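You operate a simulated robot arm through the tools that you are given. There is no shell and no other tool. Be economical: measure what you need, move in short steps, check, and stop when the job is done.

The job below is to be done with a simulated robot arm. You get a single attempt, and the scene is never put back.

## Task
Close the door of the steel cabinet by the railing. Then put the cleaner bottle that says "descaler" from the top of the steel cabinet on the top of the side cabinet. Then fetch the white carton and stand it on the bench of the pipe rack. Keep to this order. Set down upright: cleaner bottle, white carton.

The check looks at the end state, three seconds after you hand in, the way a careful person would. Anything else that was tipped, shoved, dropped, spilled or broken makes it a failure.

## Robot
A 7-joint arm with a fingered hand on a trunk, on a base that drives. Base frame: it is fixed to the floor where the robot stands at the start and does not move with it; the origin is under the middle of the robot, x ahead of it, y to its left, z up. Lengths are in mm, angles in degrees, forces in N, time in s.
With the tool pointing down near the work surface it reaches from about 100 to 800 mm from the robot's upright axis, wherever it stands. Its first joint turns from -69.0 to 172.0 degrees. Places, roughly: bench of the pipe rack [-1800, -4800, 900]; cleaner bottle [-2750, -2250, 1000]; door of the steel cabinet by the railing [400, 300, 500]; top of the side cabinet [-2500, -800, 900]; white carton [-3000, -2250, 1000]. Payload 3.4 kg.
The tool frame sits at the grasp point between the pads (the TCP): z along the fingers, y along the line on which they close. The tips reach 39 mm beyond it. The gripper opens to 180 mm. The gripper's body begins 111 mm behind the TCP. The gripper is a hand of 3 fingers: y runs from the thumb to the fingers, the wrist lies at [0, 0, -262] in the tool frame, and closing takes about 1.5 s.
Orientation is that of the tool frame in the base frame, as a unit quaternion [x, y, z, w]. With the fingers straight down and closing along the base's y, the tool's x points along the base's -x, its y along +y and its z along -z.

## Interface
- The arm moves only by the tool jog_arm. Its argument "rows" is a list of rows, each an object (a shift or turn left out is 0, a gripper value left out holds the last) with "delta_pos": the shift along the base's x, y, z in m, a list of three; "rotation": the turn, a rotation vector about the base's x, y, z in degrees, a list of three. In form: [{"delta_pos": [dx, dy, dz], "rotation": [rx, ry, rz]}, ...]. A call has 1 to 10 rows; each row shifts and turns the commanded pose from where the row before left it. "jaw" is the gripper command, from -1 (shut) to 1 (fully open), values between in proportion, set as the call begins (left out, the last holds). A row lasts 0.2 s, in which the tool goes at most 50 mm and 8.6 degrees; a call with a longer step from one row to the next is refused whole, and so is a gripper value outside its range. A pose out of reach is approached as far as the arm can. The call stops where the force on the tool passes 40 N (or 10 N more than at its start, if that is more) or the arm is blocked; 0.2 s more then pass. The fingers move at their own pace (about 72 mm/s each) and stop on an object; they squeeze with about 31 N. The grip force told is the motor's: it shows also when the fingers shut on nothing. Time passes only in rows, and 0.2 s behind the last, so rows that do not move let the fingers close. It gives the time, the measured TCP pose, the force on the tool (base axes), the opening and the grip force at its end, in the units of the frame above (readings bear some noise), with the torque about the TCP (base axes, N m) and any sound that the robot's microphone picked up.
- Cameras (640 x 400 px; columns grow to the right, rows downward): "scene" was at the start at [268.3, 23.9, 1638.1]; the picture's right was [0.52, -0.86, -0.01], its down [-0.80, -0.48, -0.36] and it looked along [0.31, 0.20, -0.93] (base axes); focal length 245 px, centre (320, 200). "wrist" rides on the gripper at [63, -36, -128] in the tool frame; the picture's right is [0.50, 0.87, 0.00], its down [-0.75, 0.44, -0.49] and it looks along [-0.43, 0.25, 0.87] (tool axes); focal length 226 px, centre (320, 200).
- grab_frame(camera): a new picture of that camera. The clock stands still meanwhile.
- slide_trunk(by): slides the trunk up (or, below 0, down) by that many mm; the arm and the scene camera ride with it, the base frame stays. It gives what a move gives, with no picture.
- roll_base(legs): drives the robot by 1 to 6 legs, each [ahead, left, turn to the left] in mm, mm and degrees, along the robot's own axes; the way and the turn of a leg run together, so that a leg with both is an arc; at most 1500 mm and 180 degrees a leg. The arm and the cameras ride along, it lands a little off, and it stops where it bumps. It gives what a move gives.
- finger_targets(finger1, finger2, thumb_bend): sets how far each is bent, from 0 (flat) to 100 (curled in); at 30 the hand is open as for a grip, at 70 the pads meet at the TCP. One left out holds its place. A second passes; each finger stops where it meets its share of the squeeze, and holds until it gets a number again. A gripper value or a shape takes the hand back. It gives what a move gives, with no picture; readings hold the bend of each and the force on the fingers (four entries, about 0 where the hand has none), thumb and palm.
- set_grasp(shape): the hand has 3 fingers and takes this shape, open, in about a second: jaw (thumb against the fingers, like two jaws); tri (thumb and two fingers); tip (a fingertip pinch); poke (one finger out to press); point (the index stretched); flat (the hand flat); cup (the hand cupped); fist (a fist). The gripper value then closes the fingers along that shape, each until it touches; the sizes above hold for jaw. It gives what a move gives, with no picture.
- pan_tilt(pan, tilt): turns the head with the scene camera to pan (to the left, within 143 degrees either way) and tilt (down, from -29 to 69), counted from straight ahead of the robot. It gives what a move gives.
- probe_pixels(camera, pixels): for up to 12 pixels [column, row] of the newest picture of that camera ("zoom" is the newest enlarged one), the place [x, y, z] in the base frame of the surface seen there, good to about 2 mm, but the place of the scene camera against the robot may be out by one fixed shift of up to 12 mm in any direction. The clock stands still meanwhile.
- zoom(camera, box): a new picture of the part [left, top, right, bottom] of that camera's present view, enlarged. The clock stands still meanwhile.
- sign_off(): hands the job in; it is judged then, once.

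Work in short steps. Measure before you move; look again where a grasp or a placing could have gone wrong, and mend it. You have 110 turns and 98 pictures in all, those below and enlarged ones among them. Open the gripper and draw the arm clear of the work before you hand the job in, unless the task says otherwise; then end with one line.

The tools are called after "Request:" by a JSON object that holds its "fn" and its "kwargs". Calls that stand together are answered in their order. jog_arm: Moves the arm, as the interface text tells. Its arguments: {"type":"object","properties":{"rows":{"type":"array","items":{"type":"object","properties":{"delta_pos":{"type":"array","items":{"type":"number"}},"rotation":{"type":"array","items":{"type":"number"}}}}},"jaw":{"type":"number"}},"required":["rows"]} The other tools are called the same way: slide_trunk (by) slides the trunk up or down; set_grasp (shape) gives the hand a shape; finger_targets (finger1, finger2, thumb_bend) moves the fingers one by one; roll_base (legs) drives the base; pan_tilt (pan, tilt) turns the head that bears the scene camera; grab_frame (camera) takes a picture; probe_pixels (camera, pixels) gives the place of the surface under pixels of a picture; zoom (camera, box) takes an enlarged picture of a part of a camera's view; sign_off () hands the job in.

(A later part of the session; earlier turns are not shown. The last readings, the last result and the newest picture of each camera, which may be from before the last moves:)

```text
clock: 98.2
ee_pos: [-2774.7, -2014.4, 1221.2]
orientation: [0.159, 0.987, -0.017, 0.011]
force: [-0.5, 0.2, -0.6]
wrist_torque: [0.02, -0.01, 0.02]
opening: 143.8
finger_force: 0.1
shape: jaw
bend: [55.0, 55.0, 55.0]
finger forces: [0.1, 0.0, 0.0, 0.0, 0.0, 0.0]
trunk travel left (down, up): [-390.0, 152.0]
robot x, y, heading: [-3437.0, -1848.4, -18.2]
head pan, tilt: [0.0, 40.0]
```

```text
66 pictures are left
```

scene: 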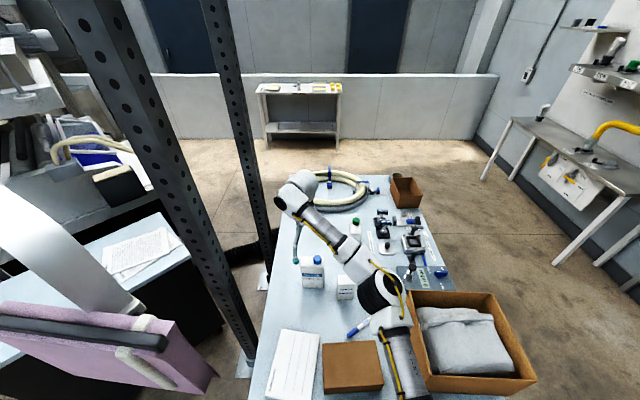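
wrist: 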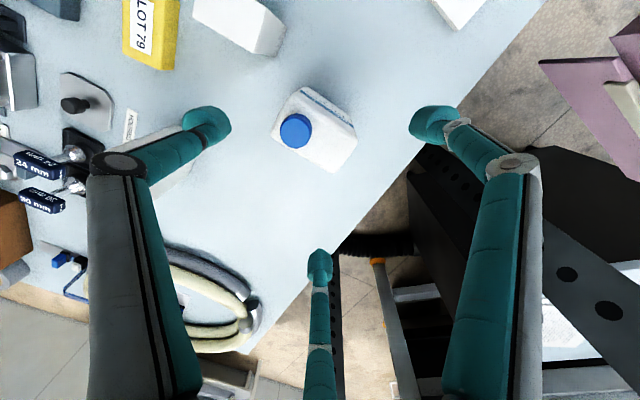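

The wrist view shows the bottle between the thumb (205,125) and the two fingers (430,125), (320,262), with cap at (297,130). I probe with the wrist camera for its exact centre.

Request:
{"fn": "probe_pixels", "kwargs": {"camera": "wrist", "pixels": [[297, 130], [305, 88], [355, 130], [335, 170], [273, 138], [330, 130], [250, 50], [282, 35], [200, 5], [240, 20], [360, 200]]}}

Request:
{"fn": "zoom", "kwargs": {"camera": "wrist", "box": [230, 60, 390, 180]}}

```text
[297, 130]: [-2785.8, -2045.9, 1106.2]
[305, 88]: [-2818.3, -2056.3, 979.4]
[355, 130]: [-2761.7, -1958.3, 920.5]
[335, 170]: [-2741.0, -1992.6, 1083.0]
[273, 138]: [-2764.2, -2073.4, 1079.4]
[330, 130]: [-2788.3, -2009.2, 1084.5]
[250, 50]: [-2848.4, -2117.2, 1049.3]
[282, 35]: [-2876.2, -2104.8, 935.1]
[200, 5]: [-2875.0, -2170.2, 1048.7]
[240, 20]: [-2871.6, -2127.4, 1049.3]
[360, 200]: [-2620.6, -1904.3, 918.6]
```

```text
3.33 times, centred on (310, 120) of wrist
```

zoom: 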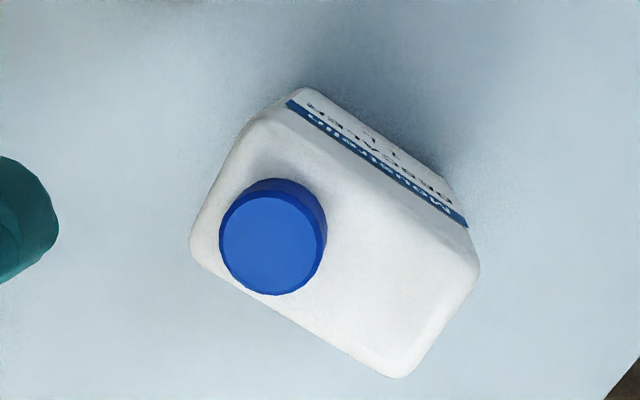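

The top of the bottle is clear in the zoom, with corners near (195,245), (395,375), (478,275), (250,125). I probe them.

Request:
{"fn": "probe_pixels", "kwargs": {"camera": "zoom", "pixels": [[200, 245], [392, 370], [470, 275], [260, 125], [365, 190], [295, 310], [430, 325], [225, 180], [310, 210]]}}

```text
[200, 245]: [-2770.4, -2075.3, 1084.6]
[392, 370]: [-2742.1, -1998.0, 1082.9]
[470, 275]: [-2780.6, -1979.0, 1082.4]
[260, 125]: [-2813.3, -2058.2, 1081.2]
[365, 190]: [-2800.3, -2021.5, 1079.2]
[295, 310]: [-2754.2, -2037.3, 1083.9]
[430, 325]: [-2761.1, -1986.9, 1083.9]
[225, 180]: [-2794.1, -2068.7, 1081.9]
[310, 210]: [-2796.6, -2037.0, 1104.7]
```

The bottle's centre is about (-2777,-2028), aligned with the tool within 2°. I shift the TCP 13 mm toward the thumb side so that all three fingers touch together, square up the tool, narrow the opening, and lower it.

Request:
{"fn": "jog_arm", "kwargs": {"rows": [{"delta_pos": [-0.006, -0.025, 0], "rotation": [2.1, 0.9, 0]}, {"delta_pos": [0, 0, -0.02]}, {"delta_pos": [0, 0, -0.02]}, {"delta_pos": [0, 0, -0.02]}], "jaw": 0.33}}

Request:
{"fn": "grab_frame", "kwargs": {"camera": "wrist"}}

```text
clock: 99.2
ee_pos: [-2781.7, -2040.4, 1161.1]
orientation: [0.159, 0.987, 0.0, 0.002]
force: [0.8, -0.4, 0.1]
wrist_torque: [0.02, -0.06, -0.02]
opening: 120.1
finger_force: 0.0
shape: jaw
bend: [65.0, 65.0, 65.0]
finger forces: [0.0, 0.0, 0.0, 0.0, 0.0, 0.0]
trunk travel left (down, up): [-390.0, 152.0]
robot x, y, heading: [-3437.9, -1846.0, -17.6]
head pan, tilt: [0.0, 40.0]
```

```text
64 pictures are left
```

wrist: 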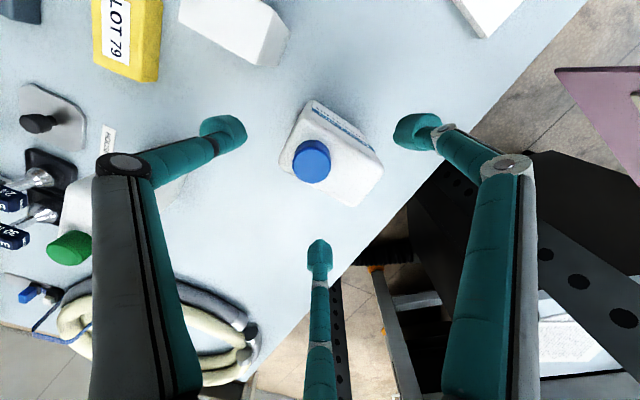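

The bottle sits centred between the fingers, and the carton is clear of the thumb. I lower to grasp height.

Request:
{"fn": "jog_arm", "kwargs": {"rows": [{"delta_pos": [0, 0, -0.03]}, {"delta_pos": [0, 0, -0.03]}, {"delta_pos": [0, 0, -0.03]}, {"delta_pos": [0, 0, -0.03]}, {"delta_pos": [0, 0, -0.029]}, {}]}}

Request:
{"fn": "grab_frame", "kwargs": {"camera": "wrist"}}

```text
clock: 100.6
ee_pos: [-2780.8, -2042.7, 1011.1]
orientation: [0.158, 0.987, 0.0, 0.001]
force: [-0.8, -0.6, 0.1]
wrist_torque: [-0.03, 0.0, 0.0]
opening: 120.3
finger_force: 0.0
shape: jaw
bend: [65.0, 65.0, 65.0]
finger forces: [0.1, 0.0, 0.0, 0.1, 0.0, 0.0]
trunk travel left (down, up): [-390.0, 152.0]
robot x, y, heading: [-3438.4, -1845.8, -18.2]
head pan, tilt: [0.0, 40.0]
```

```text
63 pictures are left
```

wrist: 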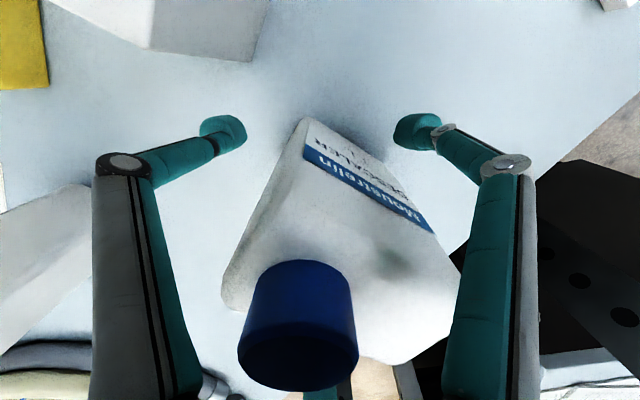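

The fingers straddle the bottle. I close the grip and let it settle.

Request:
{"fn": "jog_arm", "kwargs": {"rows": [{}, {}, {}, {}, {}, {}, {}, {}], "jaw": -1}}

Request:
{"fn": "grab_frame", "kwargs": {"camera": "wrist"}}

```text
clock: 102.4
ee_pos: [-2782.3, -2042.7, 1010.7]
orientation: [0.16, 0.987, 0.0, 0.001]
force: [-1.3, -2.9, 0.0]
wrist_torque: [-0.12, 0.07, 0.03]
opening: 58.9
finger_force: 30.3
shape: jaw
bend: [72.0, 72.0, 74.0]
finger forces: [25.6, 24.5, 0.0, 0.0, 29.0, 0.1]
trunk travel left (down, up): [-390.0, 152.0]
robot x, y, heading: [-3440.1, -1840.6, -18.5]
head pan, tilt: [0.0, 40.0]
```

```text
62 pictures are left
```

wrist: 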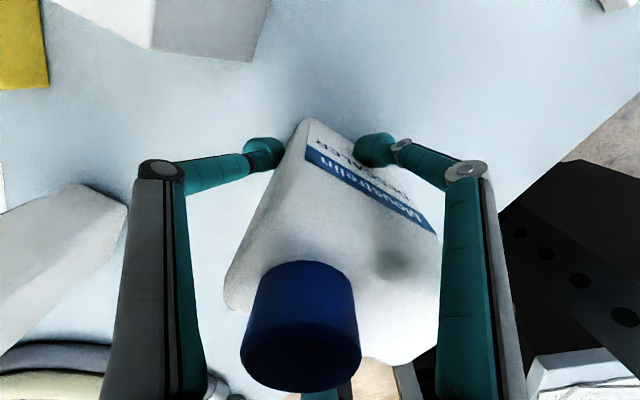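

All three fingers bear 25-29 N on the bottle. I lift a little and check the hold.

Request:
{"fn": "jog_arm", "kwargs": {"rows": [{"delta_pos": [0, 0, 0.01]}, {"delta_pos": [0, 0, 0.02]}, {"delta_pos": [0, 0, 0.03]}, {"delta_pos": [0, 0, 0.04]}, {"delta_pos": [0, 0, 0.04]}, {"delta_pos": [0, 0, 0.04]}, {"delta_pos": [0, 0, 0.04]}, {}]}}

Request:
{"fn": "grab_frame", "kwargs": {"camera": "wrist"}}

Request:
{"fn": "grab_frame", "kwargs": {"camera": "scene"}}

```text
clock: 104.2
ee_pos: [-2778.8, -2040.3, 1228.7]
orientation: [0.159, 0.987, 0.0, -0.001]
force: [0.8, 0.9, -9.4]
wrist_torque: [-0.15, 0.05, 0.0]
opening: 58.4
finger_force: 31.2
shape: jaw
bend: [72.0, 72.0, 75.0]
finger forces: [26.0, 25.1, 0.0, 0.0, 27.8, 0.0]
trunk travel left (down, up): [-390.0, 152.0]
robot x, y, heading: [-3438.8, -1845.2, -18.3]
head pan, tilt: [0.0, 40.0]
```

```text
61 pictures are left
```

wrist: 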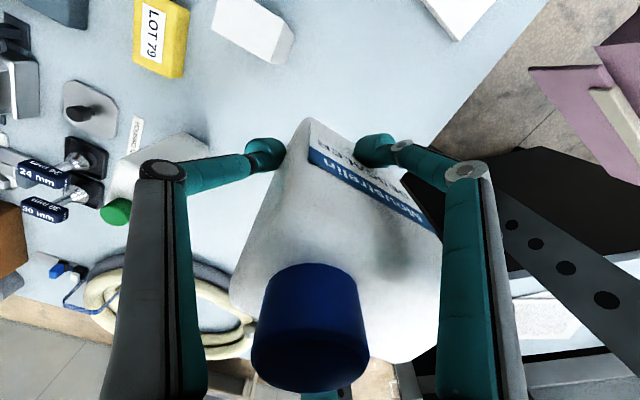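

```text
60 pictures are left
```

scene: 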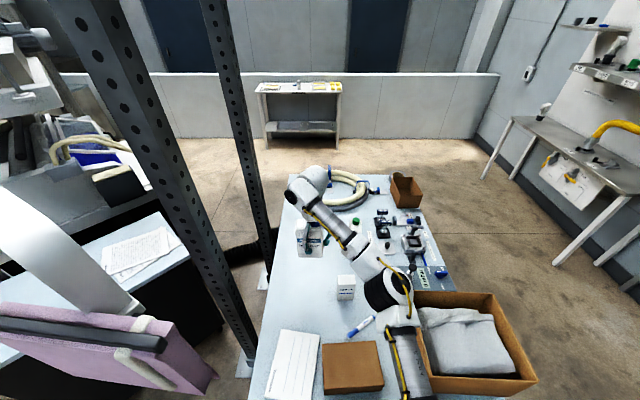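

The bottle is held firmly, weighing about 9.4 N. I draw it in toward the body, back away west, and look at the side cabinet.

Request:
{"fn": "jog_arm", "kwargs": {"rows": [{"delta_pos": [-0.038, 0.021, 0]}, {"delta_pos": [-0.038, 0.021, 0]}, {"delta_pos": [-0.038, 0.021, 0]}, {"delta_pos": [-0.038, 0.021, 0]}, {"delta_pos": [-0.038, 0.021, 0]}, {"delta_pos": [-0.038, 0.021, 0]}, {"delta_pos": [-0.03, 0.015, 0]}]}}

Request:
{"fn": "roll_base", "kwargs": {"legs": [[-500, 0, 0]]}}

Request:
{"fn": "pan_tilt", "kwargs": {"pan": 40, "tilt": 25}}

Request:
{"fn": "grab_frame", "kwargs": {"camera": "scene"}}

```text
clock: 105.8
ee_pos: [-3039.9, -1902.0, 1230.6]
orientation: [0.16, 0.987, 0.0, 0.001]
force: [1.6, 0.6, -8.3]
wrist_torque: [-0.12, 0.04, 0.03]
opening: 57.6
finger_force: 30.8
shape: jaw
bend: [72.0, 72.0, 75.0]
finger forces: [26.5, 25.2, 0.0, 0.0, 27.4, 0.0]
trunk travel left (down, up): [-390.0, 152.0]
robot x, y, heading: [-3438.4, -1847.3, -18.5]
head pan, tilt: [0.0, 40.0]
```

```text
clock: 108.8
ee_pos: [-3525.2, -1742.1, 1229.5]
orientation: [0.156, 0.988, 0.001, 0.0]
force: [-0.4, 0.6, -9.2]
wrist_torque: [-0.2, 0.06, -0.01]
opening: 57.5
finger_force: 31.3
shape: jaw
bend: [72.0, 72.0, 75.0]
finger forces: [26.3, 25.1, 0.1, 0.0, 27.3, 0.1]
trunk travel left (down, up): [-390.0, 152.0]
robot x, y, heading: [-3921.6, -1687.7, -17.6]
head pan, tilt: [0.0, 40.0]
```

```text
clock: 109.8
ee_pos: [-3529.2, -1739.8, 1231.4]
orientation: [0.156, 0.988, 0.0, 0.002]
force: [-0.2, 1.0, -10.0]
wrist_torque: [-0.17, 0.06, -0.02]
opening: 57.3
finger_force: 31.2
shape: jaw
bend: [72.0, 72.0, 75.0]
finger forces: [26.3, 25.3, 0.0, 0.0, 27.4, 0.0]
trunk travel left (down, up): [-390.0, 152.0]
robot x, y, heading: [-3927.1, -1687.6, -18.0]
head pan, tilt: [40.0, 25.0]
```

```text
59 pictures are left
```

scene: 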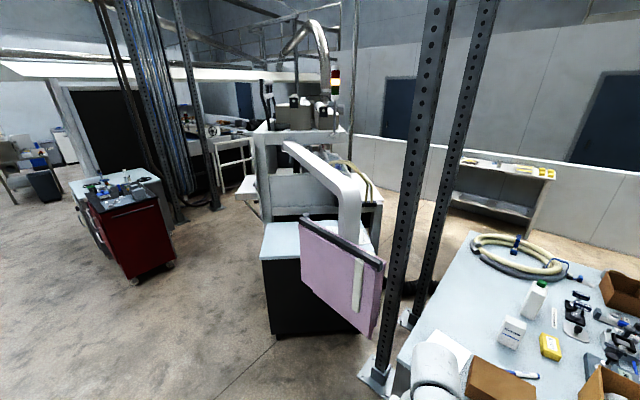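

The pink panel hangs in front of the side cabinet's west side; the north-west end looks open. I probe the cabinet's top, the panel's extents and the overhanging arm.

Request:
{"fn": "probe_pixels", "kwargs": {"camera": "scene", "pixels": [[264, 255], [268, 225], [295, 265], [285, 240], [303, 220], [305, 280], [380, 330], [290, 148], [330, 180], [350, 220], [265, 335], [370, 240]]}}

Request:
{"fn": "probe_pixels", "kwargs": {"camera": "scene", "pixels": [[265, 200], [330, 210], [320, 130], [240, 190], [150, 260], [175, 220], [220, 300], [250, 210], [380, 205], [360, 225]]}}

Request:
{"fn": "zoom", "kwargs": {"camera": "scene", "box": [200, 110, 420, 350]}}

```text
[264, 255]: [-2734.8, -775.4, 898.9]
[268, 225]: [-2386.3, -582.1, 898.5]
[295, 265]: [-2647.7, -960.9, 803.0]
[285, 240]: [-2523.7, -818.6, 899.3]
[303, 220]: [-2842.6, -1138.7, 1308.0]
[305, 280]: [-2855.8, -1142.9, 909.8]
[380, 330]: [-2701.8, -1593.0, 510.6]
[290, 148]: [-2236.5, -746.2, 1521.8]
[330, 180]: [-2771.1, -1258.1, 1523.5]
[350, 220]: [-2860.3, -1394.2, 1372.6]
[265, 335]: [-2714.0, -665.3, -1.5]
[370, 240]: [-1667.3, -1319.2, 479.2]
```

```text
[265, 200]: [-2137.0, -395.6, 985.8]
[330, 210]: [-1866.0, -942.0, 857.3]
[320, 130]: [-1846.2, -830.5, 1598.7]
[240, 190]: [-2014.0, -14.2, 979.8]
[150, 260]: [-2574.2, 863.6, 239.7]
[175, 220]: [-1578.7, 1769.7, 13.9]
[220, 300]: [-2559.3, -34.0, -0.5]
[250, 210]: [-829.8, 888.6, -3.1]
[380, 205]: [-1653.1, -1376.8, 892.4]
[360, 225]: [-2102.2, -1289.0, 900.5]
```

```text
1.67 times, centred on (310, 230) of scene
```

zoom: 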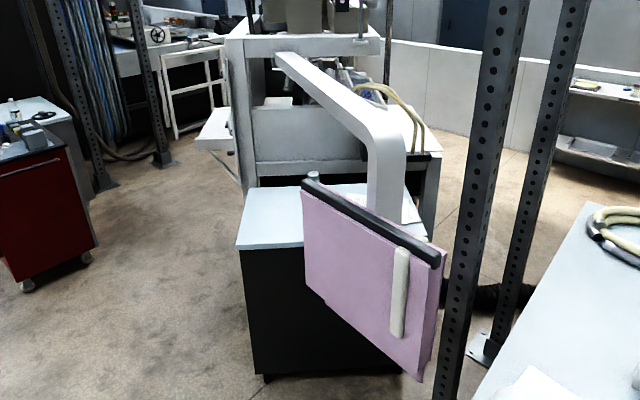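

The beam at z≈1520 crosses the cabinet diagonally, leaving the north-west corner free. I'll place the bottle at about (-2573,-800) from a stance at about (-3023,-332) heading -46°, approached wide of the panel.

Request:
{"fn": "roll_base", "kwargs": {"legs": [[0, 1400, 0], [0, 0, -28]]}}

Request:
{"fn": "pan_tilt", "kwargs": {"pan": 0, "tilt": 30}}

Request:
{"fn": "grab_frame", "kwargs": {"camera": "scene"}}

```text
clock: 118.2
ee_pos: [-3160.4, -602.9, 1230.2]
orientation: [0.404, 0.915, -0.003, 0.001]
force: [0.4, 0.0, -8.7]
wrist_torque: [-0.1, 0.14, 0.02]
opening: 57.1
finger_force: 30.9
shape: jaw
bend: [72.0, 72.0, 75.0]
finger forces: [26.1, 25.1, 0.1, 0.0, 27.2, 0.0]
trunk travel left (down, up): [-390.0, 152.0]
robot x, y, heading: [-3481.6, -362.5, -47.4]
head pan, tilt: [40.0, 25.0]
```

```text
clock: 119.3
ee_pos: [-3163.3, -602.2, 1231.6]
orientation: [0.404, 0.915, -0.002, 0.002]
force: [-0.1, 0.9, -9.9]
wrist_torque: [-0.08, 0.12, 0.0]
opening: 57.1
finger_force: 30.8
shape: jaw
bend: [72.0, 72.0, 75.0]
finger forces: [26.2, 25.3, 0.0, 0.0, 27.5, 0.1]
trunk travel left (down, up): [-390.0, 152.0]
robot x, y, heading: [-3479.3, -361.9, -47.4]
head pan, tilt: [0.0, 30.0]
```

```text
57 pictures are left
```

scene: 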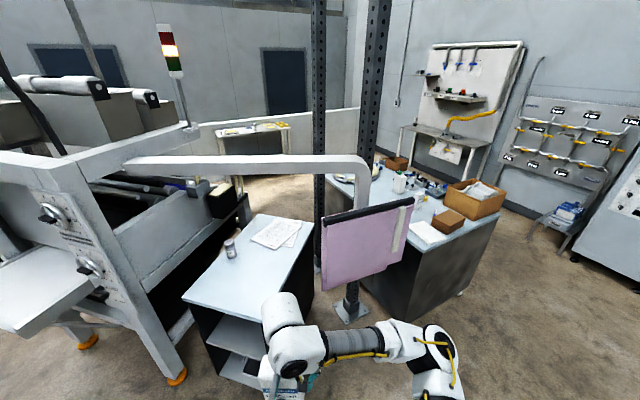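

The cabinet top and papers are clearly visible; the machine's frame is on the left. I check clearances on the left before I move in.

Request:
{"fn": "probe_pixels", "kwargs": {"camera": "scene", "pixels": [[176, 380], [95, 275], [85, 345], [185, 297], [265, 325], [240, 265], [230, 255], [250, 235], [215, 160], [360, 170], [325, 285], [270, 216]]}}

```text
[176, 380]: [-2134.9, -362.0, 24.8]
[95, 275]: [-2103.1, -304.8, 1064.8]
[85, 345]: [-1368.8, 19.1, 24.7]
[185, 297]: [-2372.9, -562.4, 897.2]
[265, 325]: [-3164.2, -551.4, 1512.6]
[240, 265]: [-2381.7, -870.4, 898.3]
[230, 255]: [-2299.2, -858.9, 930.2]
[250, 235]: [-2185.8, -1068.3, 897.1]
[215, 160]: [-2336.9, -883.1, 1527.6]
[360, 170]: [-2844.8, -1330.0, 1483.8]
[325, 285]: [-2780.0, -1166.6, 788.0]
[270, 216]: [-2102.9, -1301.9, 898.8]
```

The way is clear. I drive in and lower the trunk by 140 mm so the hand stays under the beam.

Request:
{"fn": "roll_base", "kwargs": {"legs": [[270, 357, 0]]}}

Request:
{"fn": "slide_trunk", "kwargs": {"by": -140}}

Request:
{"fn": "grab_frame", "kwargs": {"camera": "scene"}}

```text
clock: 122.0
ee_pos: [-2722.1, -561.4, 1231.5]
orientation: [0.402, 0.916, 0.0, 0.002]
force: [0.4, -0.2, -8.7]
wrist_torque: [-0.08, 0.14, 0.0]
opening: 56.8
finger_force: 30.8
shape: jaw
bend: [72.0, 72.0, 75.0]
finger forces: [26.3, 25.3, 0.1, 0.0, 27.5, 0.0]
trunk travel left (down, up): [-390.0, 152.0]
robot x, y, heading: [-3039.2, -317.9, -47.1]
head pan, tilt: [0.0, 30.0]
```

```text
clock: 123.6
ee_pos: [-2724.6, -556.8, 1093.1]
orientation: [0.402, 0.916, -0.002, 0.003]
force: [0.2, -0.4, -9.7]
wrist_torque: [-0.09, 0.12, -0.01]
opening: 56.9
finger_force: 31.3
shape: jaw
bend: [72.0, 72.0, 75.0]
finger forces: [26.2, 25.1, 0.1, 0.0, 27.2, 0.0]
trunk travel left (down, up): [-250.0, 292.0]
robot x, y, heading: [-3037.5, -319.6, -47.2]
head pan, tilt: [0.0, 30.0]
```

```text
56 pictures are left
```

scene: 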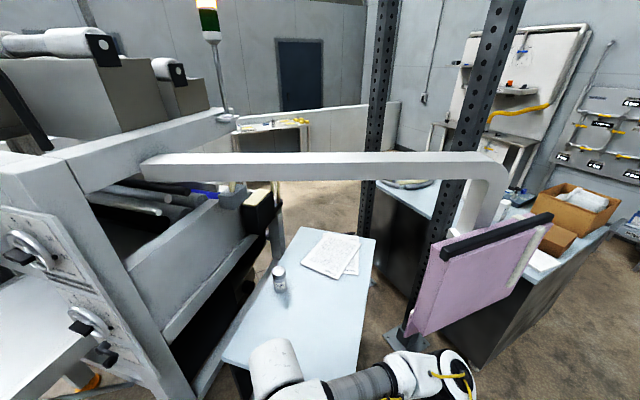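

I extend over the cabinet top toward (-2560,-800), at a safe height.

Request:
{"fn": "jog_arm", "kwargs": {"rows": [{"delta_pos": [0.0235, -0.0347, 0]}, {"delta_pos": [0.0235, -0.0347, 0]}, {"delta_pos": [0.0235, -0.0347, 0]}, {"delta_pos": [0.0235, -0.0347, 0]}, {"delta_pos": [0.0235, -0.0347, 0]}, {"delta_pos": [0.0235, -0.0347, 0]}, {"delta_pos": [0.0235, -0.0347, 0]}]}}

Request:
{"fn": "grab_frame", "kwargs": {"camera": "scene"}}

Request:
{"fn": "grab_frame", "kwargs": {"camera": "wrist"}}

```text
clock: 125.2
ee_pos: [-2554.2, -803.9, 1093.6]
orientation: [0.402, 0.916, -0.004, 0.001]
force: [1.3, -0.2, -9.9]
wrist_torque: [-0.14, 0.15, 0.01]
opening: 56.1
finger_force: 31.3
shape: jaw
bend: [72.0, 72.0, 75.0]
finger forces: [26.3, 25.6, 0.0, 0.0, 26.5, 0.0]
trunk travel left (down, up): [-250.0, 292.0]
robot x, y, heading: [-3038.5, -316.9, -47.2]
head pan, tilt: [0.0, 30.0]
```

```text
55 pictures are left
```

scene: 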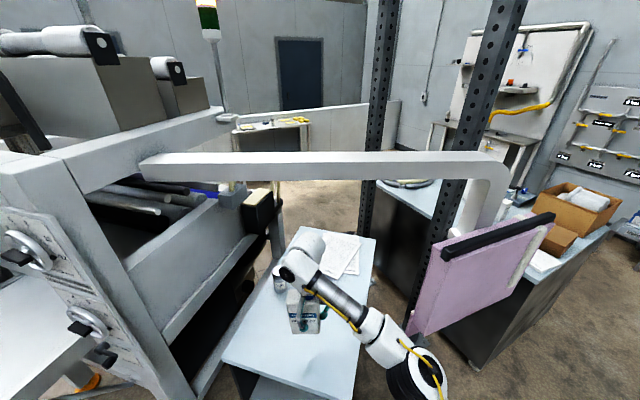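

```text
54 pictures are left
```

wrist: 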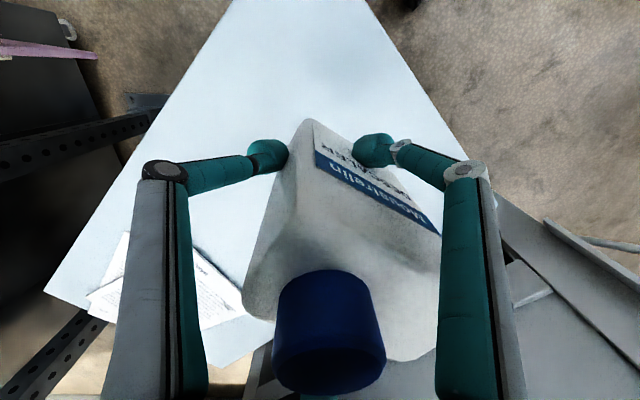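

The bottle seems to have shifted a little in the grip: the cap moved from (300,325) to (330,330). I check how upright it is with a zoom.

Request:
{"fn": "zoom", "kwargs": {"camera": "scene", "box": [250, 230, 370, 360]}}

Request:
{"fn": "probe_pixels", "kwargs": {"camera": "wrist", "pixels": [[300, 240], [380, 300], [350, 250], [420, 320], [270, 280], [345, 380], [330, 285]]}}

```text
3.08 times, centred on (310, 295) of scene
```

zoom: 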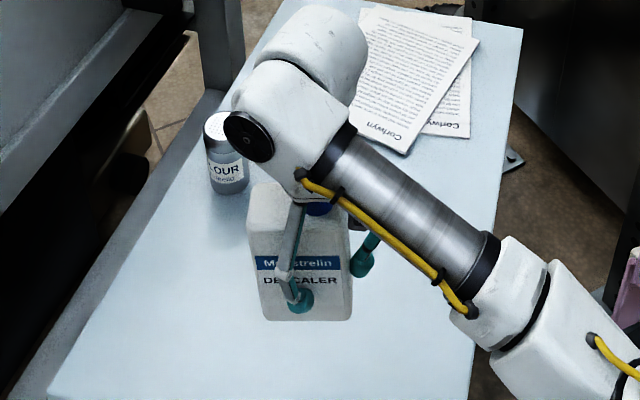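

```text
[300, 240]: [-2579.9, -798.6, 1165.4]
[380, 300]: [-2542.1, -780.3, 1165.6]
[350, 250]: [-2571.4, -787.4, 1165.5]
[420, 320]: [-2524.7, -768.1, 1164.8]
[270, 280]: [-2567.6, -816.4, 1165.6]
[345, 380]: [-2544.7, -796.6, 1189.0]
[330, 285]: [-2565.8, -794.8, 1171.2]
```

The top face is level at z 1165.5, so the bottle is upright and its base is at about 1001. I lower it about 95 mm and then creep to contact.

Request:
{"fn": "jog_arm", "kwargs": {"rows": [{"delta_pos": [0, 0, -0.03]}, {"delta_pos": [0, 0, -0.03]}, {"delta_pos": [0, 0, -0.025]}, {"delta_pos": [0, 0, -0.008]}, {"delta_pos": [0, 0, -0.004]}, {"delta_pos": [0, 0, -0.002]}, {"delta_pos": [0, 0, -0.002]}]}}

```text
clock: 126.8
ee_pos: [-2557.9, -800.3, 992.2]
orientation: [0.402, 0.916, -0.002, 0.004]
force: [-1.5, -2.7, -2.8]
wrist_torque: [0.11, -0.04, -0.05]
opening: 56.2
finger_force: 31.4
shape: jaw
bend: [72.0, 72.0, 75.0]
finger forces: [26.3, 25.7, 0.0, 0.0, 28.3, 0.1]
trunk travel left (down, up): [-250.0, 292.0]
robot x, y, heading: [-3036.6, -321.1, -47.3]
head pan, tilt: [0.0, 30.0]
```

The load on the wrist fell from 9.9 to 2.8 N, so the base is touching. I lower 1 mm more and open to about 120 mm.

Request:
{"fn": "jog_arm", "kwargs": {"rows": [{"delta_pos": [0, 0, -0.001]}, {}]}}

Request:
{"fn": "jog_arm", "kwargs": {"rows": [{}, {}, {}, {}, {}], "jaw": 0.4}}

Request:
{"fn": "grab_frame", "kwargs": {"camera": "wrist"}}

```text
clock: 127.4
ee_pos: [-2557.5, -801.5, 989.8]
orientation: [0.402, 0.916, -0.003, 0.004]
force: [-1.5, -3.2, 1.0]
wrist_torque: [0.05, -0.1, 0.03]
opening: 56.1
finger_force: 31.2
shape: jaw
bend: [72.0, 72.0, 75.0]
finger forces: [26.4, 26.4, 0.0, 0.0, 28.8, 0.1]
trunk travel left (down, up): [-250.0, 292.0]
robot x, y, heading: [-3042.2, -322.7, -47.3]
head pan, tilt: [0.0, 30.0]
```

```text
clock: 128.6
ee_pos: [-2557.8, -800.7, 989.6]
orientation: [0.402, 0.916, -0.003, 0.003]
force: [-0.5, 0.1, 0.5]
wrist_torque: [0.0, 0.01, 0.01]
opening: 125.4
finger_force: 0.2
shape: jaw
bend: [63.0, 63.0, 63.0]
finger forces: [0.1, 0.1, 0.1, 0.0, 0.0, 0.0]
trunk travel left (down, up): [-250.0, 292.0]
robot x, y, heading: [-3038.2, -317.2, -47.5]
head pan, tilt: [0.0, 30.0]
```

```text
52 pictures are left
```

wrist: 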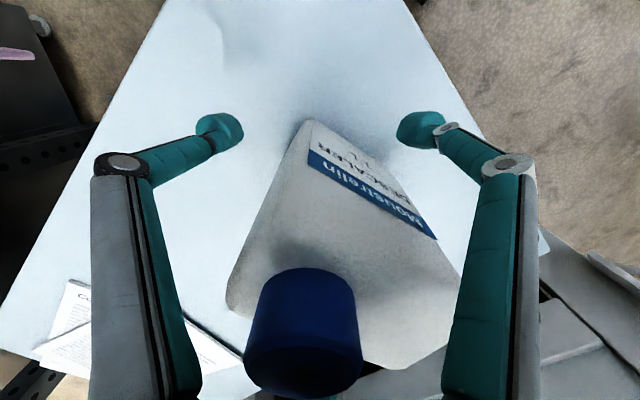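

The bottle is free and standing. I raise the hand straight up, then draw it back.

Request:
{"fn": "jog_arm", "kwargs": {"rows": [{"delta_pos": [0, 0, 0.03]}, {"delta_pos": [0, 0, 0.04]}, {"delta_pos": [0, 0, 0.04]}, {"delta_pos": [0, 0, 0.04]}, {"delta_pos": [0, 0, 0.02]}, {"delta_pos": [-0.028, 0.032, 0]}, {"delta_pos": [-0.028, 0.032, 0]}, {"delta_pos": [-0.028, 0.032, 0]}, {"delta_pos": [-0.028, 0.032, 0]}, {"delta_pos": [-0.028, 0.032, 0]}]}}

Request:
{"fn": "jog_arm", "kwargs": {"rows": [{"delta_pos": [-0.028, 0.032, 0]}, {"delta_pos": [-0.028, 0.032, 0]}]}}

Request:
{"fn": "roll_base", "kwargs": {"legs": [[-400, 0, 0]]}}

Request:
{"fn": "grab_frame", "kwargs": {"camera": "scene"}}

```text
clock: 130.8
ee_pos: [-2699.8, -638.0, 1157.5]
orientation: [0.402, 0.916, -0.003, 0.004]
force: [0.5, -0.6, -0.6]
wrist_torque: [0.0, -0.03, -0.01]
opening: 125.5
finger_force: 0.1
shape: jaw
bend: [63.0, 63.0, 63.0]
finger forces: [0.1, 0.1, 0.0, 0.0, 0.0, 0.0]
trunk travel left (down, up): [-250.0, 292.0]
robot x, y, heading: [-3039.9, -317.2, -47.4]
head pan, tilt: [0.0, 30.0]
```

```text
clock: 131.4
ee_pos: [-2754.7, -573.2, 1159.7]
orientation: [0.402, 0.916, -0.003, 0.004]
force: [0.0, 0.3, 0.5]
wrist_torque: [-0.03, 0.01, 0.0]
opening: 125.9
finger_force: 0.0
shape: jaw
bend: [63.0, 63.0, 63.0]
finger forces: [0.1, 0.0, 0.0, 0.1, 0.0, 0.1]
trunk travel left (down, up): [-250.0, 292.0]
robot x, y, heading: [-3042.2, -320.1, -47.4]
head pan, tilt: [0.0, 30.0]
```

```text
clock: 133.9
ee_pos: [-3028.7, -276.8, 1159.0]
orientation: [0.401, 0.916, -0.004, 0.003]
force: [-0.4, 0.0, -0.6]
wrist_torque: [-0.04, 0.0, -0.03]
opening: 125.5
finger_force: 0.0
shape: jaw
bend: [63.0, 63.0, 63.0]
finger forces: [0.0, 0.0, 0.1, 0.0, 0.0, 0.0]
trunk travel left (down, up): [-250.0, 292.0]
robot x, y, heading: [-3314.2, -24.4, -47.1]
head pan, tilt: [0.0, 30.0]
```

```text
51 pictures are left
```

scene: 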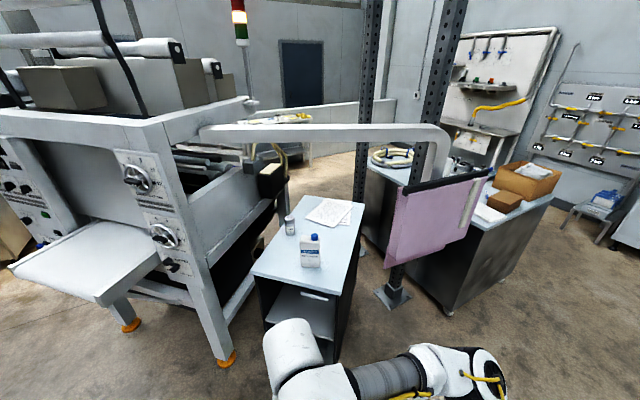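

The bottle stands upright on the side cabinet. Now I return to the west end of the steel cabinet for the carton.

Request:
{"fn": "roll_base", "kwargs": {"legs": [[0, 0, 29], [-20, -900, 0], [-20, -865, 0]]}}

Request:
{"fn": "slide_trunk", "kwargs": {"by": 60}}

Request:
{"fn": "pan_tilt", "kwargs": {"pan": 0, "tilt": 35}}

Request:
{"fn": "grab_frame", "kwargs": {"camera": "scene"}}

```text
clock: 144.5
ee_pos: [-3535.0, -1807.0, 1159.6]
orientation: [0.159, 0.987, -0.003, 0.005]
force: [0.1, 0.3, 0.4]
wrist_torque: [0.01, 0.05, 0.04]
opening: 125.8
finger_force: 0.0
shape: jaw
bend: [63.0, 63.0, 63.0]
finger forces: [0.0, 0.1, 0.0, 0.0, 0.0, 0.1]
trunk travel left (down, up): [-250.0, 292.0]
robot x, y, heading: [-3906.2, -1729.8, -17.9]
head pan, tilt: [0.0, 30.0]
```

```text
clock: 145.5
ee_pos: [-3537.0, -1805.5, 1220.9]
orientation: [0.159, 0.987, -0.004, 0.006]
force: [-0.2, 0.6, -0.3]
wrist_torque: [-0.02, 0.01, 0.01]
opening: 125.8
finger_force: 0.0
shape: jaw
bend: [63.0, 63.0, 63.0]
finger forces: [0.1, 0.0, 0.1, 0.0, 0.0, 0.0]
trunk travel left (down, up): [-310.0, 232.0]
robot x, y, heading: [-3905.9, -1726.4, -17.9]
head pan, tilt: [0.0, 30.0]
```

```text
clock: 146.1
ee_pos: [-3536.8, -1805.0, 1221.8]
orientation: [0.159, 0.987, -0.004, 0.007]
force: [0.4, 0.6, -0.7]
wrist_torque: [-0.01, 0.01, -0.02]
opening: 125.7
finger_force: 0.0
shape: jaw
bend: [63.0, 63.0, 63.0]
finger forces: [0.0, 0.0, 0.0, 0.0, 0.1, 0.0]
trunk travel left (down, up): [-310.0, 232.0]
robot x, y, heading: [-3907.8, -1726.3, -18.1]
head pan, tilt: [0.0, 35.0]
```

```text
50 pictures are left
```

scene: 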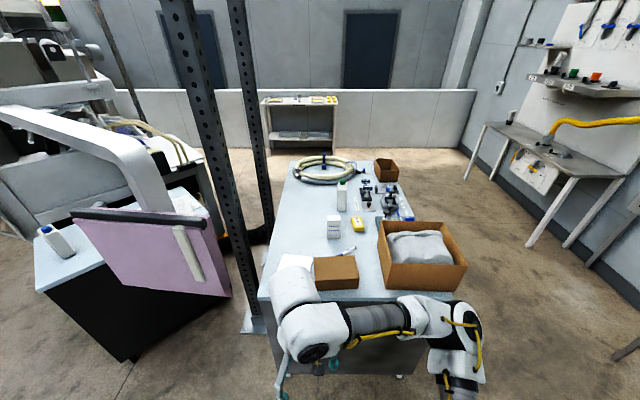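

I drive in to bring the carton at (333,228) into reach, then take the hand above it.

Request:
{"fn": "roll_base", "kwargs": {"legs": [[445, 0, 0]]}}

```text
clock: 148.8
ee_pos: [-3120.5, -1948.1, 1221.7]
orientation: [0.165, 0.986, -0.003, 0.006]
force: [0.4, 0.7, -0.5]
wrist_torque: [0.01, 0.01, -0.03]
opening: 125.8
finger_force: 0.1
shape: jaw
bend: [63.0, 63.0, 63.0]
finger forces: [0.0, 0.1, 0.1, 0.0, 0.0, 0.0]
trunk travel left (down, up): [-310.0, 232.0]
robot x, y, heading: [-3487.9, -1866.3, -19.0]
head pan, tilt: [0.0, 35.0]
```

Next I move the hand above the carton, around (-2877,-2138), and look with the wrist camera.

Request:
{"fn": "jog_arm", "kwargs": {"rows": [{"delta_pos": [0.0345, -0.027, 0]}, {"delta_pos": [0.0345, -0.027, 0]}, {"delta_pos": [0.0345, -0.027, 0]}, {"delta_pos": [0.0345, -0.027, 0]}, {"delta_pos": [0.0345, -0.027, 0]}, {"delta_pos": [0.0345, -0.027, 0]}, {"delta_pos": [0.0345, -0.027, 0]}, {}]}}

Request:
{"fn": "grab_frame", "kwargs": {"camera": "wrist"}}

Request:
{"fn": "zoom", "kwargs": {"camera": "wrist", "box": [230, 60, 390, 180]}}

```text
clock: 150.6
ee_pos: [-2881.2, -2135.2, 1221.5]
orientation: [0.164, 0.986, -0.005, 0.008]
force: [-0.3, -0.2, 0.3]
wrist_torque: [-0.01, 0.03, -0.01]
opening: 125.8
finger_force: 0.0
shape: jaw
bend: [63.0, 63.0, 63.0]
finger forces: [0.0, 0.1, 0.0, 0.0, 0.0, 0.0]
trunk travel left (down, up): [-310.0, 232.0]
robot x, y, heading: [-3488.9, -1866.7, -18.6]
head pan, tilt: [0.0, 35.0]
```

```text
49 pictures are left
```

wrist: 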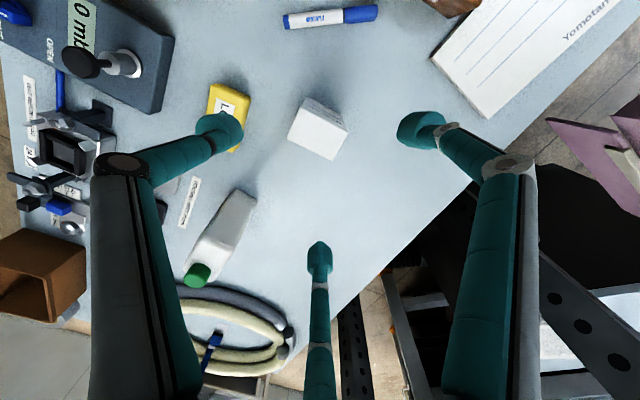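

```text
3.33 times, centred on (310, 120) of wrist
```

zoom: 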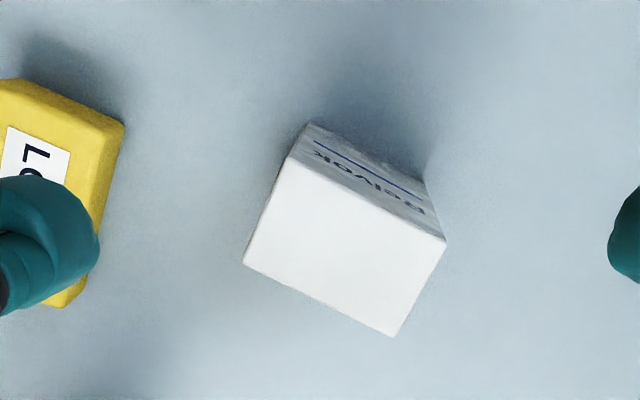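

Request:
{"fn": "probe_pixels", "kwargs": {"camera": "zoom", "pixels": [[290, 162], [248, 260], [393, 332], [440, 242], [345, 245], [90, 120], [60, 300], [110, 180]]}}

Request:
{"fn": "probe_pixels", "kwargs": {"camera": "wrist", "pixels": [[245, 93], [235, 150], [250, 205], [225, 192], [200, 275], [238, 240]]}}

```text
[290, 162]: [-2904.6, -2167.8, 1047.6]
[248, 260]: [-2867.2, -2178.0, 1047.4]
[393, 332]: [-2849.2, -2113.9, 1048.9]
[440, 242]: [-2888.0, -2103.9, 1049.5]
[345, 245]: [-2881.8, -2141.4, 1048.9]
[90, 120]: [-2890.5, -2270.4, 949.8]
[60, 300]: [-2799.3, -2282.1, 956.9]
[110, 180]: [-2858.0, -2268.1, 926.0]
```

```text
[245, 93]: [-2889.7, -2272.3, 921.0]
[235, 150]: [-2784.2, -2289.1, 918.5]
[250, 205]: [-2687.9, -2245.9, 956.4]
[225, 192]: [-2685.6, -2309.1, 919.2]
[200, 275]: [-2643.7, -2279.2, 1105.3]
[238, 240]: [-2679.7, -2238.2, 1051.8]
```

The carton's centre is (-2877,-2141), 68×41 mm, turned 4° from the tool. I align, shift 10 mm toward the thumb, narrow the opening to 100 mm and go down partway.

Request:
{"fn": "jog_arm", "kwargs": {"rows": [{"delta_pos": [0.0015, -0.0154, 0], "rotation": [0.7, 0.8, 4.3]}, {}, {"delta_pos": [0, 0, -0.03]}, {"delta_pos": [0, 0, -0.03]}, {"delta_pos": [0, 0, -0.03]}, {}], "jaw": 0.11}}

Request:
{"fn": "grab_frame", "kwargs": {"camera": "wrist"}}

```text
clock: 152.0
ee_pos: [-2879.5, -2148.7, 1130.6]
orientation: [0.128, 0.992, 0.0, 0.0]
force: [0.2, 0.3, 0.1]
wrist_torque: [0.0, 0.01, 0.01]
opening: 100.7
finger_force: 0.0
shape: jaw
bend: [70.0, 70.0, 70.0]
finger forces: [0.1, 0.0, 0.1, 0.1, 0.0, 0.0]
trunk travel left (down, up): [-310.0, 232.0]
robot x, y, heading: [-3486.6, -1862.9, -18.9]
head pan, tilt: [0.0, 35.0]
```

```text
47 pictures are left
```

wrist: 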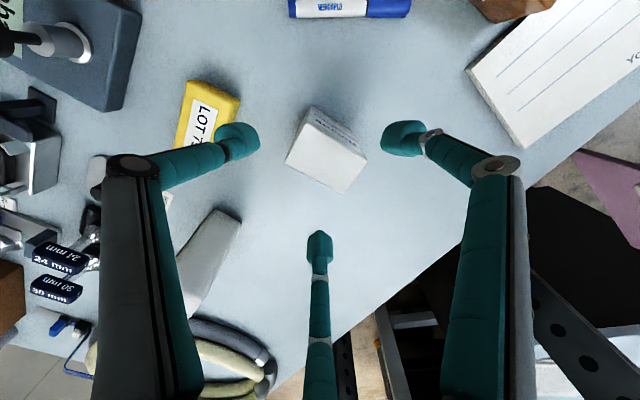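

The carton is centred and the neighbours are clear. I go down to grasp height.

Request:
{"fn": "jog_arm", "kwargs": {"rows": [{"delta_pos": [0, 0, -0.03]}, {"delta_pos": [0, 0, -0.03]}, {"delta_pos": [0, 0, -0.03]}, {"delta_pos": [0, 0, -0.03]}, {"delta_pos": [0, 0, -0.02]}, {}]}}

Request:
{"fn": "grab_frame", "kwargs": {"camera": "wrist"}}

```text
clock: 153.4
ee_pos: [-2876.0, -2139.3, 1004.2]
orientation: [0.126, 0.992, -0.004, 0.008]
force: [0.4, 0.9, 0.6]
wrist_torque: [-0.01, -0.01, 0.0]
opening: 100.4
finger_force: 0.0
shape: jaw
bend: [70.0, 70.0, 70.0]
finger forces: [0.1, 0.0, 0.0, 0.0, 0.0, 0.0]
trunk travel left (down, up): [-310.0, 232.0]
robot x, y, heading: [-3489.9, -1866.6, -18.9]
head pan, tilt: [0.0, 35.0]
```

```text
46 pictures are left
```

wrist: 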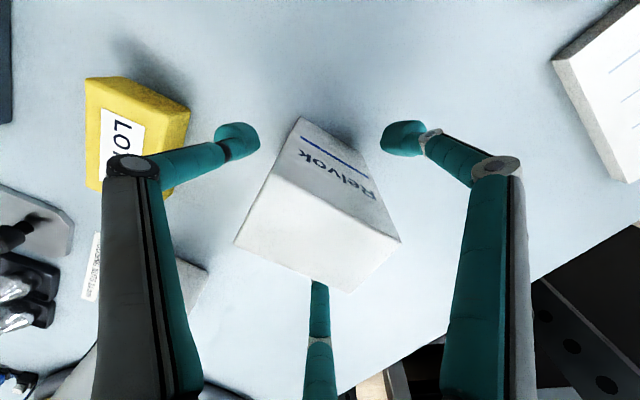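

The arm stopped short at z 1004 and drifted 10 mm: it's at its reach limit at this trunk height. I go up 20 mm to the good pose and lower with the trunk instead.

Request:
{"fn": "jog_arm", "kwargs": {"rows": [{"delta_pos": [0, 0, 0.03]}, {"delta_pos": [0, 0, 0.01]}, {}]}}

Request:
{"fn": "slide_trunk", "kwargs": {"by": -40}}

```text
clock: 154.2
ee_pos: [-2874.1, -2139.2, 1032.4]
orientation: [0.126, 0.992, -0.002, -0.002]
force: [-0.4, 0.6, -0.3]
wrist_torque: [-0.05, 0.04, 0.0]
opening: 100.6
finger_force: 0.0
shape: jaw
bend: [70.0, 70.0, 70.0]
finger forces: [0.0, 0.0, 0.1, 0.0, 0.0, 0.0]
trunk travel left (down, up): [-310.0, 232.0]
robot x, y, heading: [-3485.9, -1865.0, -18.7]
head pan, tilt: [0.0, 35.0]
```

```text
clock: 155.0
ee_pos: [-2876.1, -2137.7, 1018.8]
orientation: [0.127, 0.992, -0.007, 0.017]
force: [0.0, 0.1, -0.4]
wrist_torque: [0.01, 0.0, 0.0]
opening: 100.4
finger_force: 0.1
shape: jaw
bend: [70.0, 70.0, 70.0]
finger forces: [0.0, 0.0, 0.0, 0.0, 0.0, 0.0]
trunk travel left (down, up): [-270.0, 272.0]
robot x, y, heading: [-3490.1, -1868.4, -18.9]
head pan, tilt: [0.0, 35.0]
```

Odd: the trunk went down 40 mm but the hand only 14 mm. Something may be under the arm, so I look at once.

Request:
{"fn": "grab_frame", "kwargs": {"camera": "scene"}}

```text
45 pictures are left
```

scene: 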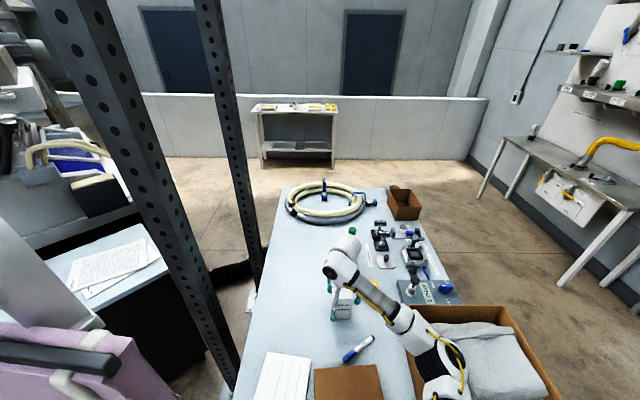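

The elbow is over the big box's edge near (430,350), probably leaning on it. I raise the trunk at once and lift the hand clear.

Request:
{"fn": "slide_trunk", "kwargs": {"by": 60}}

Request:
{"fn": "jog_arm", "kwargs": {"rows": [{"delta_pos": [0, 0, 0.04]}, {"delta_pos": [0, 0, 0.04]}, {"delta_pos": [0, 0, 0.04]}, {"delta_pos": [0, 0, 0.02]}, {}]}}

Request:
{"fn": "grab_frame", "kwargs": {"camera": "scene"}}

Request:
{"fn": "grab_frame", "kwargs": {"camera": "wrist"}}

```text
clock: 156.0
ee_pos: [-2875.3, -2144.0, 1048.7]
orientation: [0.127, 0.992, -0.002, -0.003]
force: [0.6, -1.3, -0.2]
wrist_torque: [-0.01, 0.0, -0.07]
opening: 100.5
finger_force: 0.1
shape: jaw
bend: [70.0, 70.0, 70.0]
finger forces: [0.0, 0.1, 0.0, 0.0, 0.1, 0.0]
trunk travel left (down, up): [-330.0, 212.0]
robot x, y, heading: [-3485.6, -1862.5, -18.9]
head pan, tilt: [0.0, 35.0]
```

```text
clock: 157.2
ee_pos: [-2882.2, -2157.2, 1190.0]
orientation: [0.128, 0.992, 0.003, 0.0]
force: [0.2, -1.1, 0.0]
wrist_torque: [0.03, -0.02, 0.01]
opening: 100.4
finger_force: 0.2
shape: jaw
bend: [70.0, 70.0, 70.0]
finger forces: [0.0, 0.0, 0.1, 0.1, 0.0, 0.0]
trunk travel left (down, up): [-330.0, 212.0]
robot x, y, heading: [-3490.7, -1870.4, -19.0]
head pan, tilt: [0.0, 35.0]
```

```text
44 pictures are left
```

scene: 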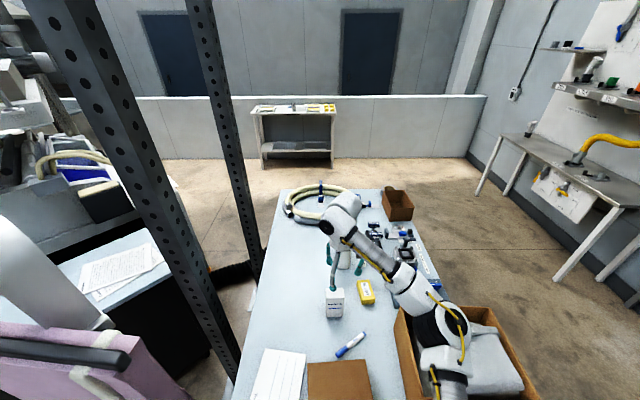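

```text
43 pictures are left
```

wrist: 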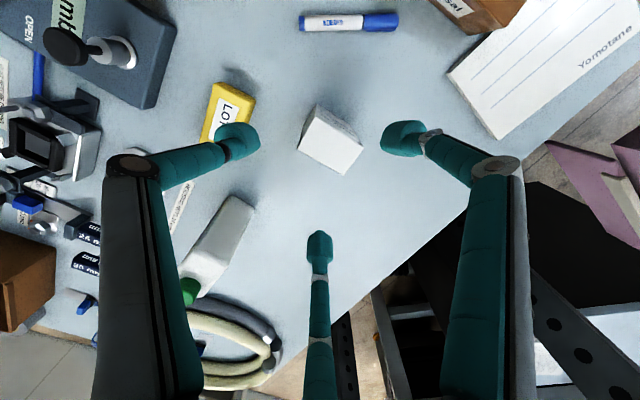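

I measure the elbow against the box, and check that the box hasn't moved.

Request:
{"fn": "probe_pixels", "kwargs": {"camera": "scene", "pixels": [[447, 325], [430, 340], [440, 370], [402, 312], [420, 395], [515, 330], [535, 390], [500, 310], [335, 370], [440, 395], [335, 300], [365, 290]]}}

Request:
{"fn": "zoom", "kwargs": {"camera": "scene", "box": [300, 260, 560, 400]}}

```text
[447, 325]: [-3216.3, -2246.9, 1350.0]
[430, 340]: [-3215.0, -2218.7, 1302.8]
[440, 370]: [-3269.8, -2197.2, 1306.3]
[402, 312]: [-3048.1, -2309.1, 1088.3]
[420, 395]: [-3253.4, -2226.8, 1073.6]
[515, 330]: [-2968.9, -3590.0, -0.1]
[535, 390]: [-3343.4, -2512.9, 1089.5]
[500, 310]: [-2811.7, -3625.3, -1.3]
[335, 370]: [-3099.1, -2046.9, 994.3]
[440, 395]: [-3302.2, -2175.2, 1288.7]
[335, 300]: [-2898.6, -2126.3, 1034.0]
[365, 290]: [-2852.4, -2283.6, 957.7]
```

```text
2.46 times, centred on (430, 330) of scene
```

zoom: 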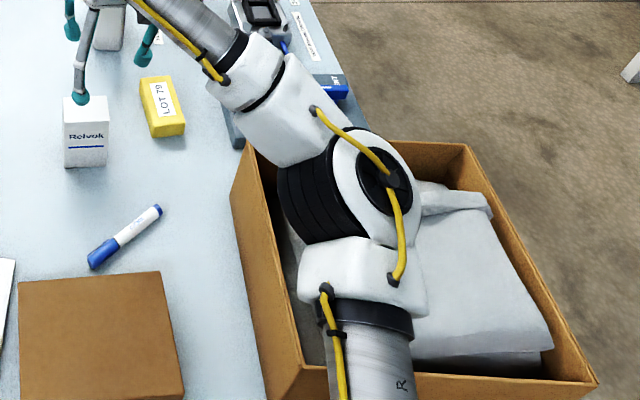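

The elbow at about (-3216,-2240) hangs over the box (rim 1088, cloth 1107). With the trunk higher the elbow rides higher, as at the bottle grasp, so I raise the trunk 110 mm, lower the hand partway by jog, and measure the elbow's clearance.

Request:
{"fn": "slide_trunk", "kwargs": {"by": 110}}

Request:
{"fn": "jog_arm", "kwargs": {"rows": [{"delta_pos": [0, 0, -0.04]}, {"delta_pos": [0, 0, -0.04]}, {"delta_pos": [0, 0, -0.04]}, {"delta_pos": [0, 0, -0.04]}, {"delta_pos": [0, 0, -0.03]}, {}]}}

Request:
{"fn": "pan_tilt", "kwargs": {"pan": -15, "tilt": 50}}

Request:
{"fn": "grab_frame", "kwargs": {"camera": "scene"}}

```text
clock: 158.7
ee_pos: [-2878.7, -2149.6, 1300.9]
orientation: [0.128, 0.992, 0.0, -0.001]
force: [0.2, 0.0, -0.5]
wrist_torque: [0.01, 0.01, 0.06]
opening: 100.5
finger_force: 0.0
shape: jaw
bend: [70.0, 70.0, 70.0]
finger forces: [0.1, 0.0, 0.0, 0.1, 0.0, 0.0]
trunk travel left (down, up): [-440.0, 102.0]
robot x, y, heading: [-3485.5, -1864.4, -18.8]
head pan, tilt: [0.0, 35.0]
```

```text
clock: 160.1
ee_pos: [-2880.0, -2147.2, 1112.1]
orientation: [0.128, 0.992, 0.0, 0.0]
force: [0.2, -0.2, 0.5]
wrist_torque: [-0.02, 0.01, 0.0]
opening: 100.3
finger_force: 0.1
shape: jaw
bend: [70.0, 70.0, 70.0]
finger forces: [0.0, 0.1, 0.1, 0.1, 0.0, 0.1]
trunk travel left (down, up): [-440.0, 102.0]
robot x, y, heading: [-3488.8, -1865.4, -18.9]
head pan, tilt: [0.0, 35.0]
```

```text
clock: 160.8
ee_pos: [-2881.0, -2147.3, 1112.3]
orientation: [0.127, 0.992, 0.001, 0.0]
force: [0.1, 0.1, -0.2]
wrist_torque: [0.01, 0.02, 0.01]
opening: 100.3
finger_force: 0.1
shape: jaw
bend: [70.0, 70.0, 70.0]
finger forces: [0.1, 0.0, 0.1, 0.1, 0.0, 0.0]
trunk travel left (down, up): [-440.0, 102.0]
robot x, y, heading: [-3489.0, -1864.9, -18.7]
head pan, tilt: [-15.0, 50.0]
```

```text
41 pictures are left
```

scene: 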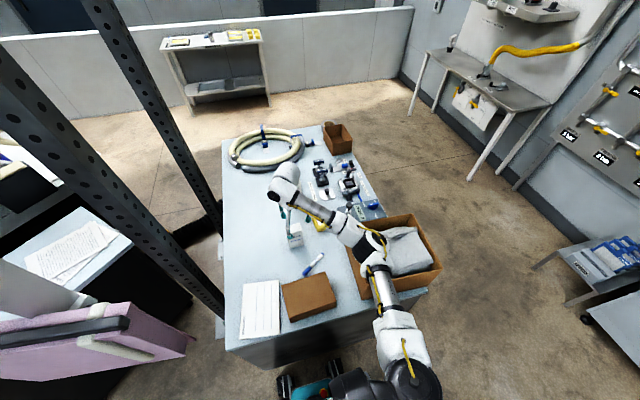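

The pose is good: TCP (-2880,-2147,1112). I probe the elbow height and the box.

Request:
{"fn": "probe_pixels", "kwargs": {"camera": "scene", "pixels": [[370, 240], [378, 252], [360, 258], [412, 217], [440, 262], [345, 250], [405, 270], [380, 280]]}}

Request:
{"fn": "zoom", "kwargs": {"camera": "scene", "box": [270, 160, 450, 320]}}

```text
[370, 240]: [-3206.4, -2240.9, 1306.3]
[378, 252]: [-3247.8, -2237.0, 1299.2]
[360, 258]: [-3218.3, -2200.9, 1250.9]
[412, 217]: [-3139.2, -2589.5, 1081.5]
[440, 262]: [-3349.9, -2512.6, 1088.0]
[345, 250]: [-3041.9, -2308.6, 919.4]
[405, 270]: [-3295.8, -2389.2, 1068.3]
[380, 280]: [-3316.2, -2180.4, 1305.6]
```

```text
2.50 times, centred on (360, 240) of scene
```

zoom: 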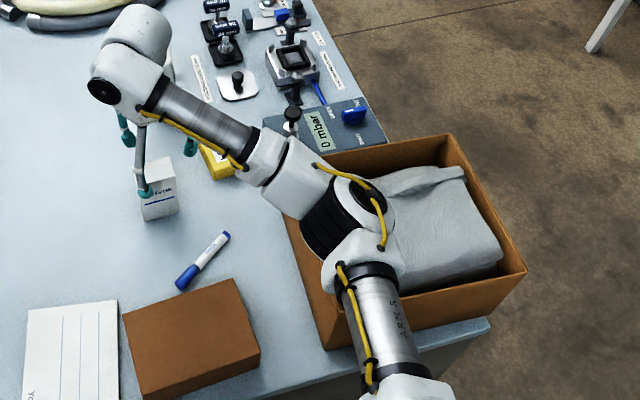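

The box is unmoved (its corner is still at (-3350,-2513)), but the elbow margin would be thin. I raise the hand and shift the base left with a right turn so that the elbow clears the box.

Request:
{"fn": "jog_arm", "kwargs": {"rows": [{"delta_pos": [0, 0, 0.04]}, {"delta_pos": [0, 0, 0.04]}, {"delta_pos": [0, 0, 0.04]}, {"delta_pos": [0, 0, 0.03]}, {"delta_pos": [-0.03, 0.01, 0]}, {"delta_pos": [-0.04, 0.01, 0]}]}}

Request:
{"fn": "roll_base", "kwargs": {"legs": [[10, 214, 0], [0, 0, -21]]}}

Request:
{"fn": "grab_frame", "kwargs": {"camera": "scene"}}

```text
clock: 162.2
ee_pos: [-2954.0, -2131.1, 1261.0]
orientation: [0.128, 0.992, 0.002, 0.0]
force: [-0.4, -0.1, 0.4]
wrist_torque: [-0.01, 0.01, 0.02]
opening: 100.5
finger_force: 0.2
shape: jaw
bend: [70.0, 70.0, 70.0]
finger forces: [0.0, 0.1, 0.0, 0.0, 0.0, 0.0]
trunk travel left (down, up): [-440.0, 102.0]
robot x, y, heading: [-3488.3, -1866.0, -18.7]
head pan, tilt: [-15.0, 50.0]
```

```text
clock: 165.0
ee_pos: [-2999.8, -2099.4, 1260.6]
orientation: [0.305, 0.952, 0.001, -0.001]
force: [1.4, 0.0, 0.0]
wrist_torque: [-0.03, 0.0, -0.03]
opening: 100.4
finger_force: 0.2
shape: jaw
bend: [70.0, 70.0, 70.0]
finger forces: [0.1, 0.1, 0.0, 0.1, 0.1, 0.0]
trunk travel left (down, up): [-440.0, 102.0]
robot x, y, heading: [-3408.6, -1667.9, -39.4]
head pan, tilt: [-15.0, 50.0]
```

```text
39 pictures are left
```

scene: 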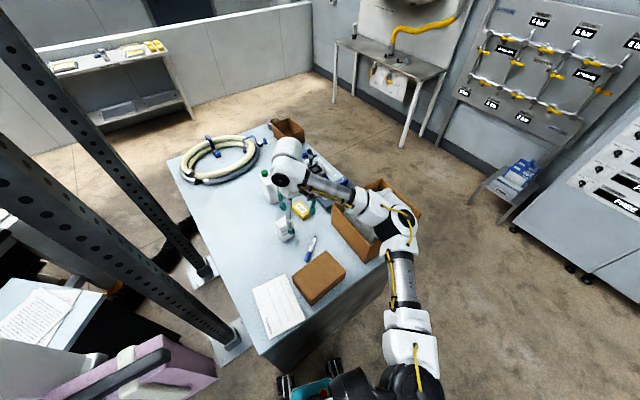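

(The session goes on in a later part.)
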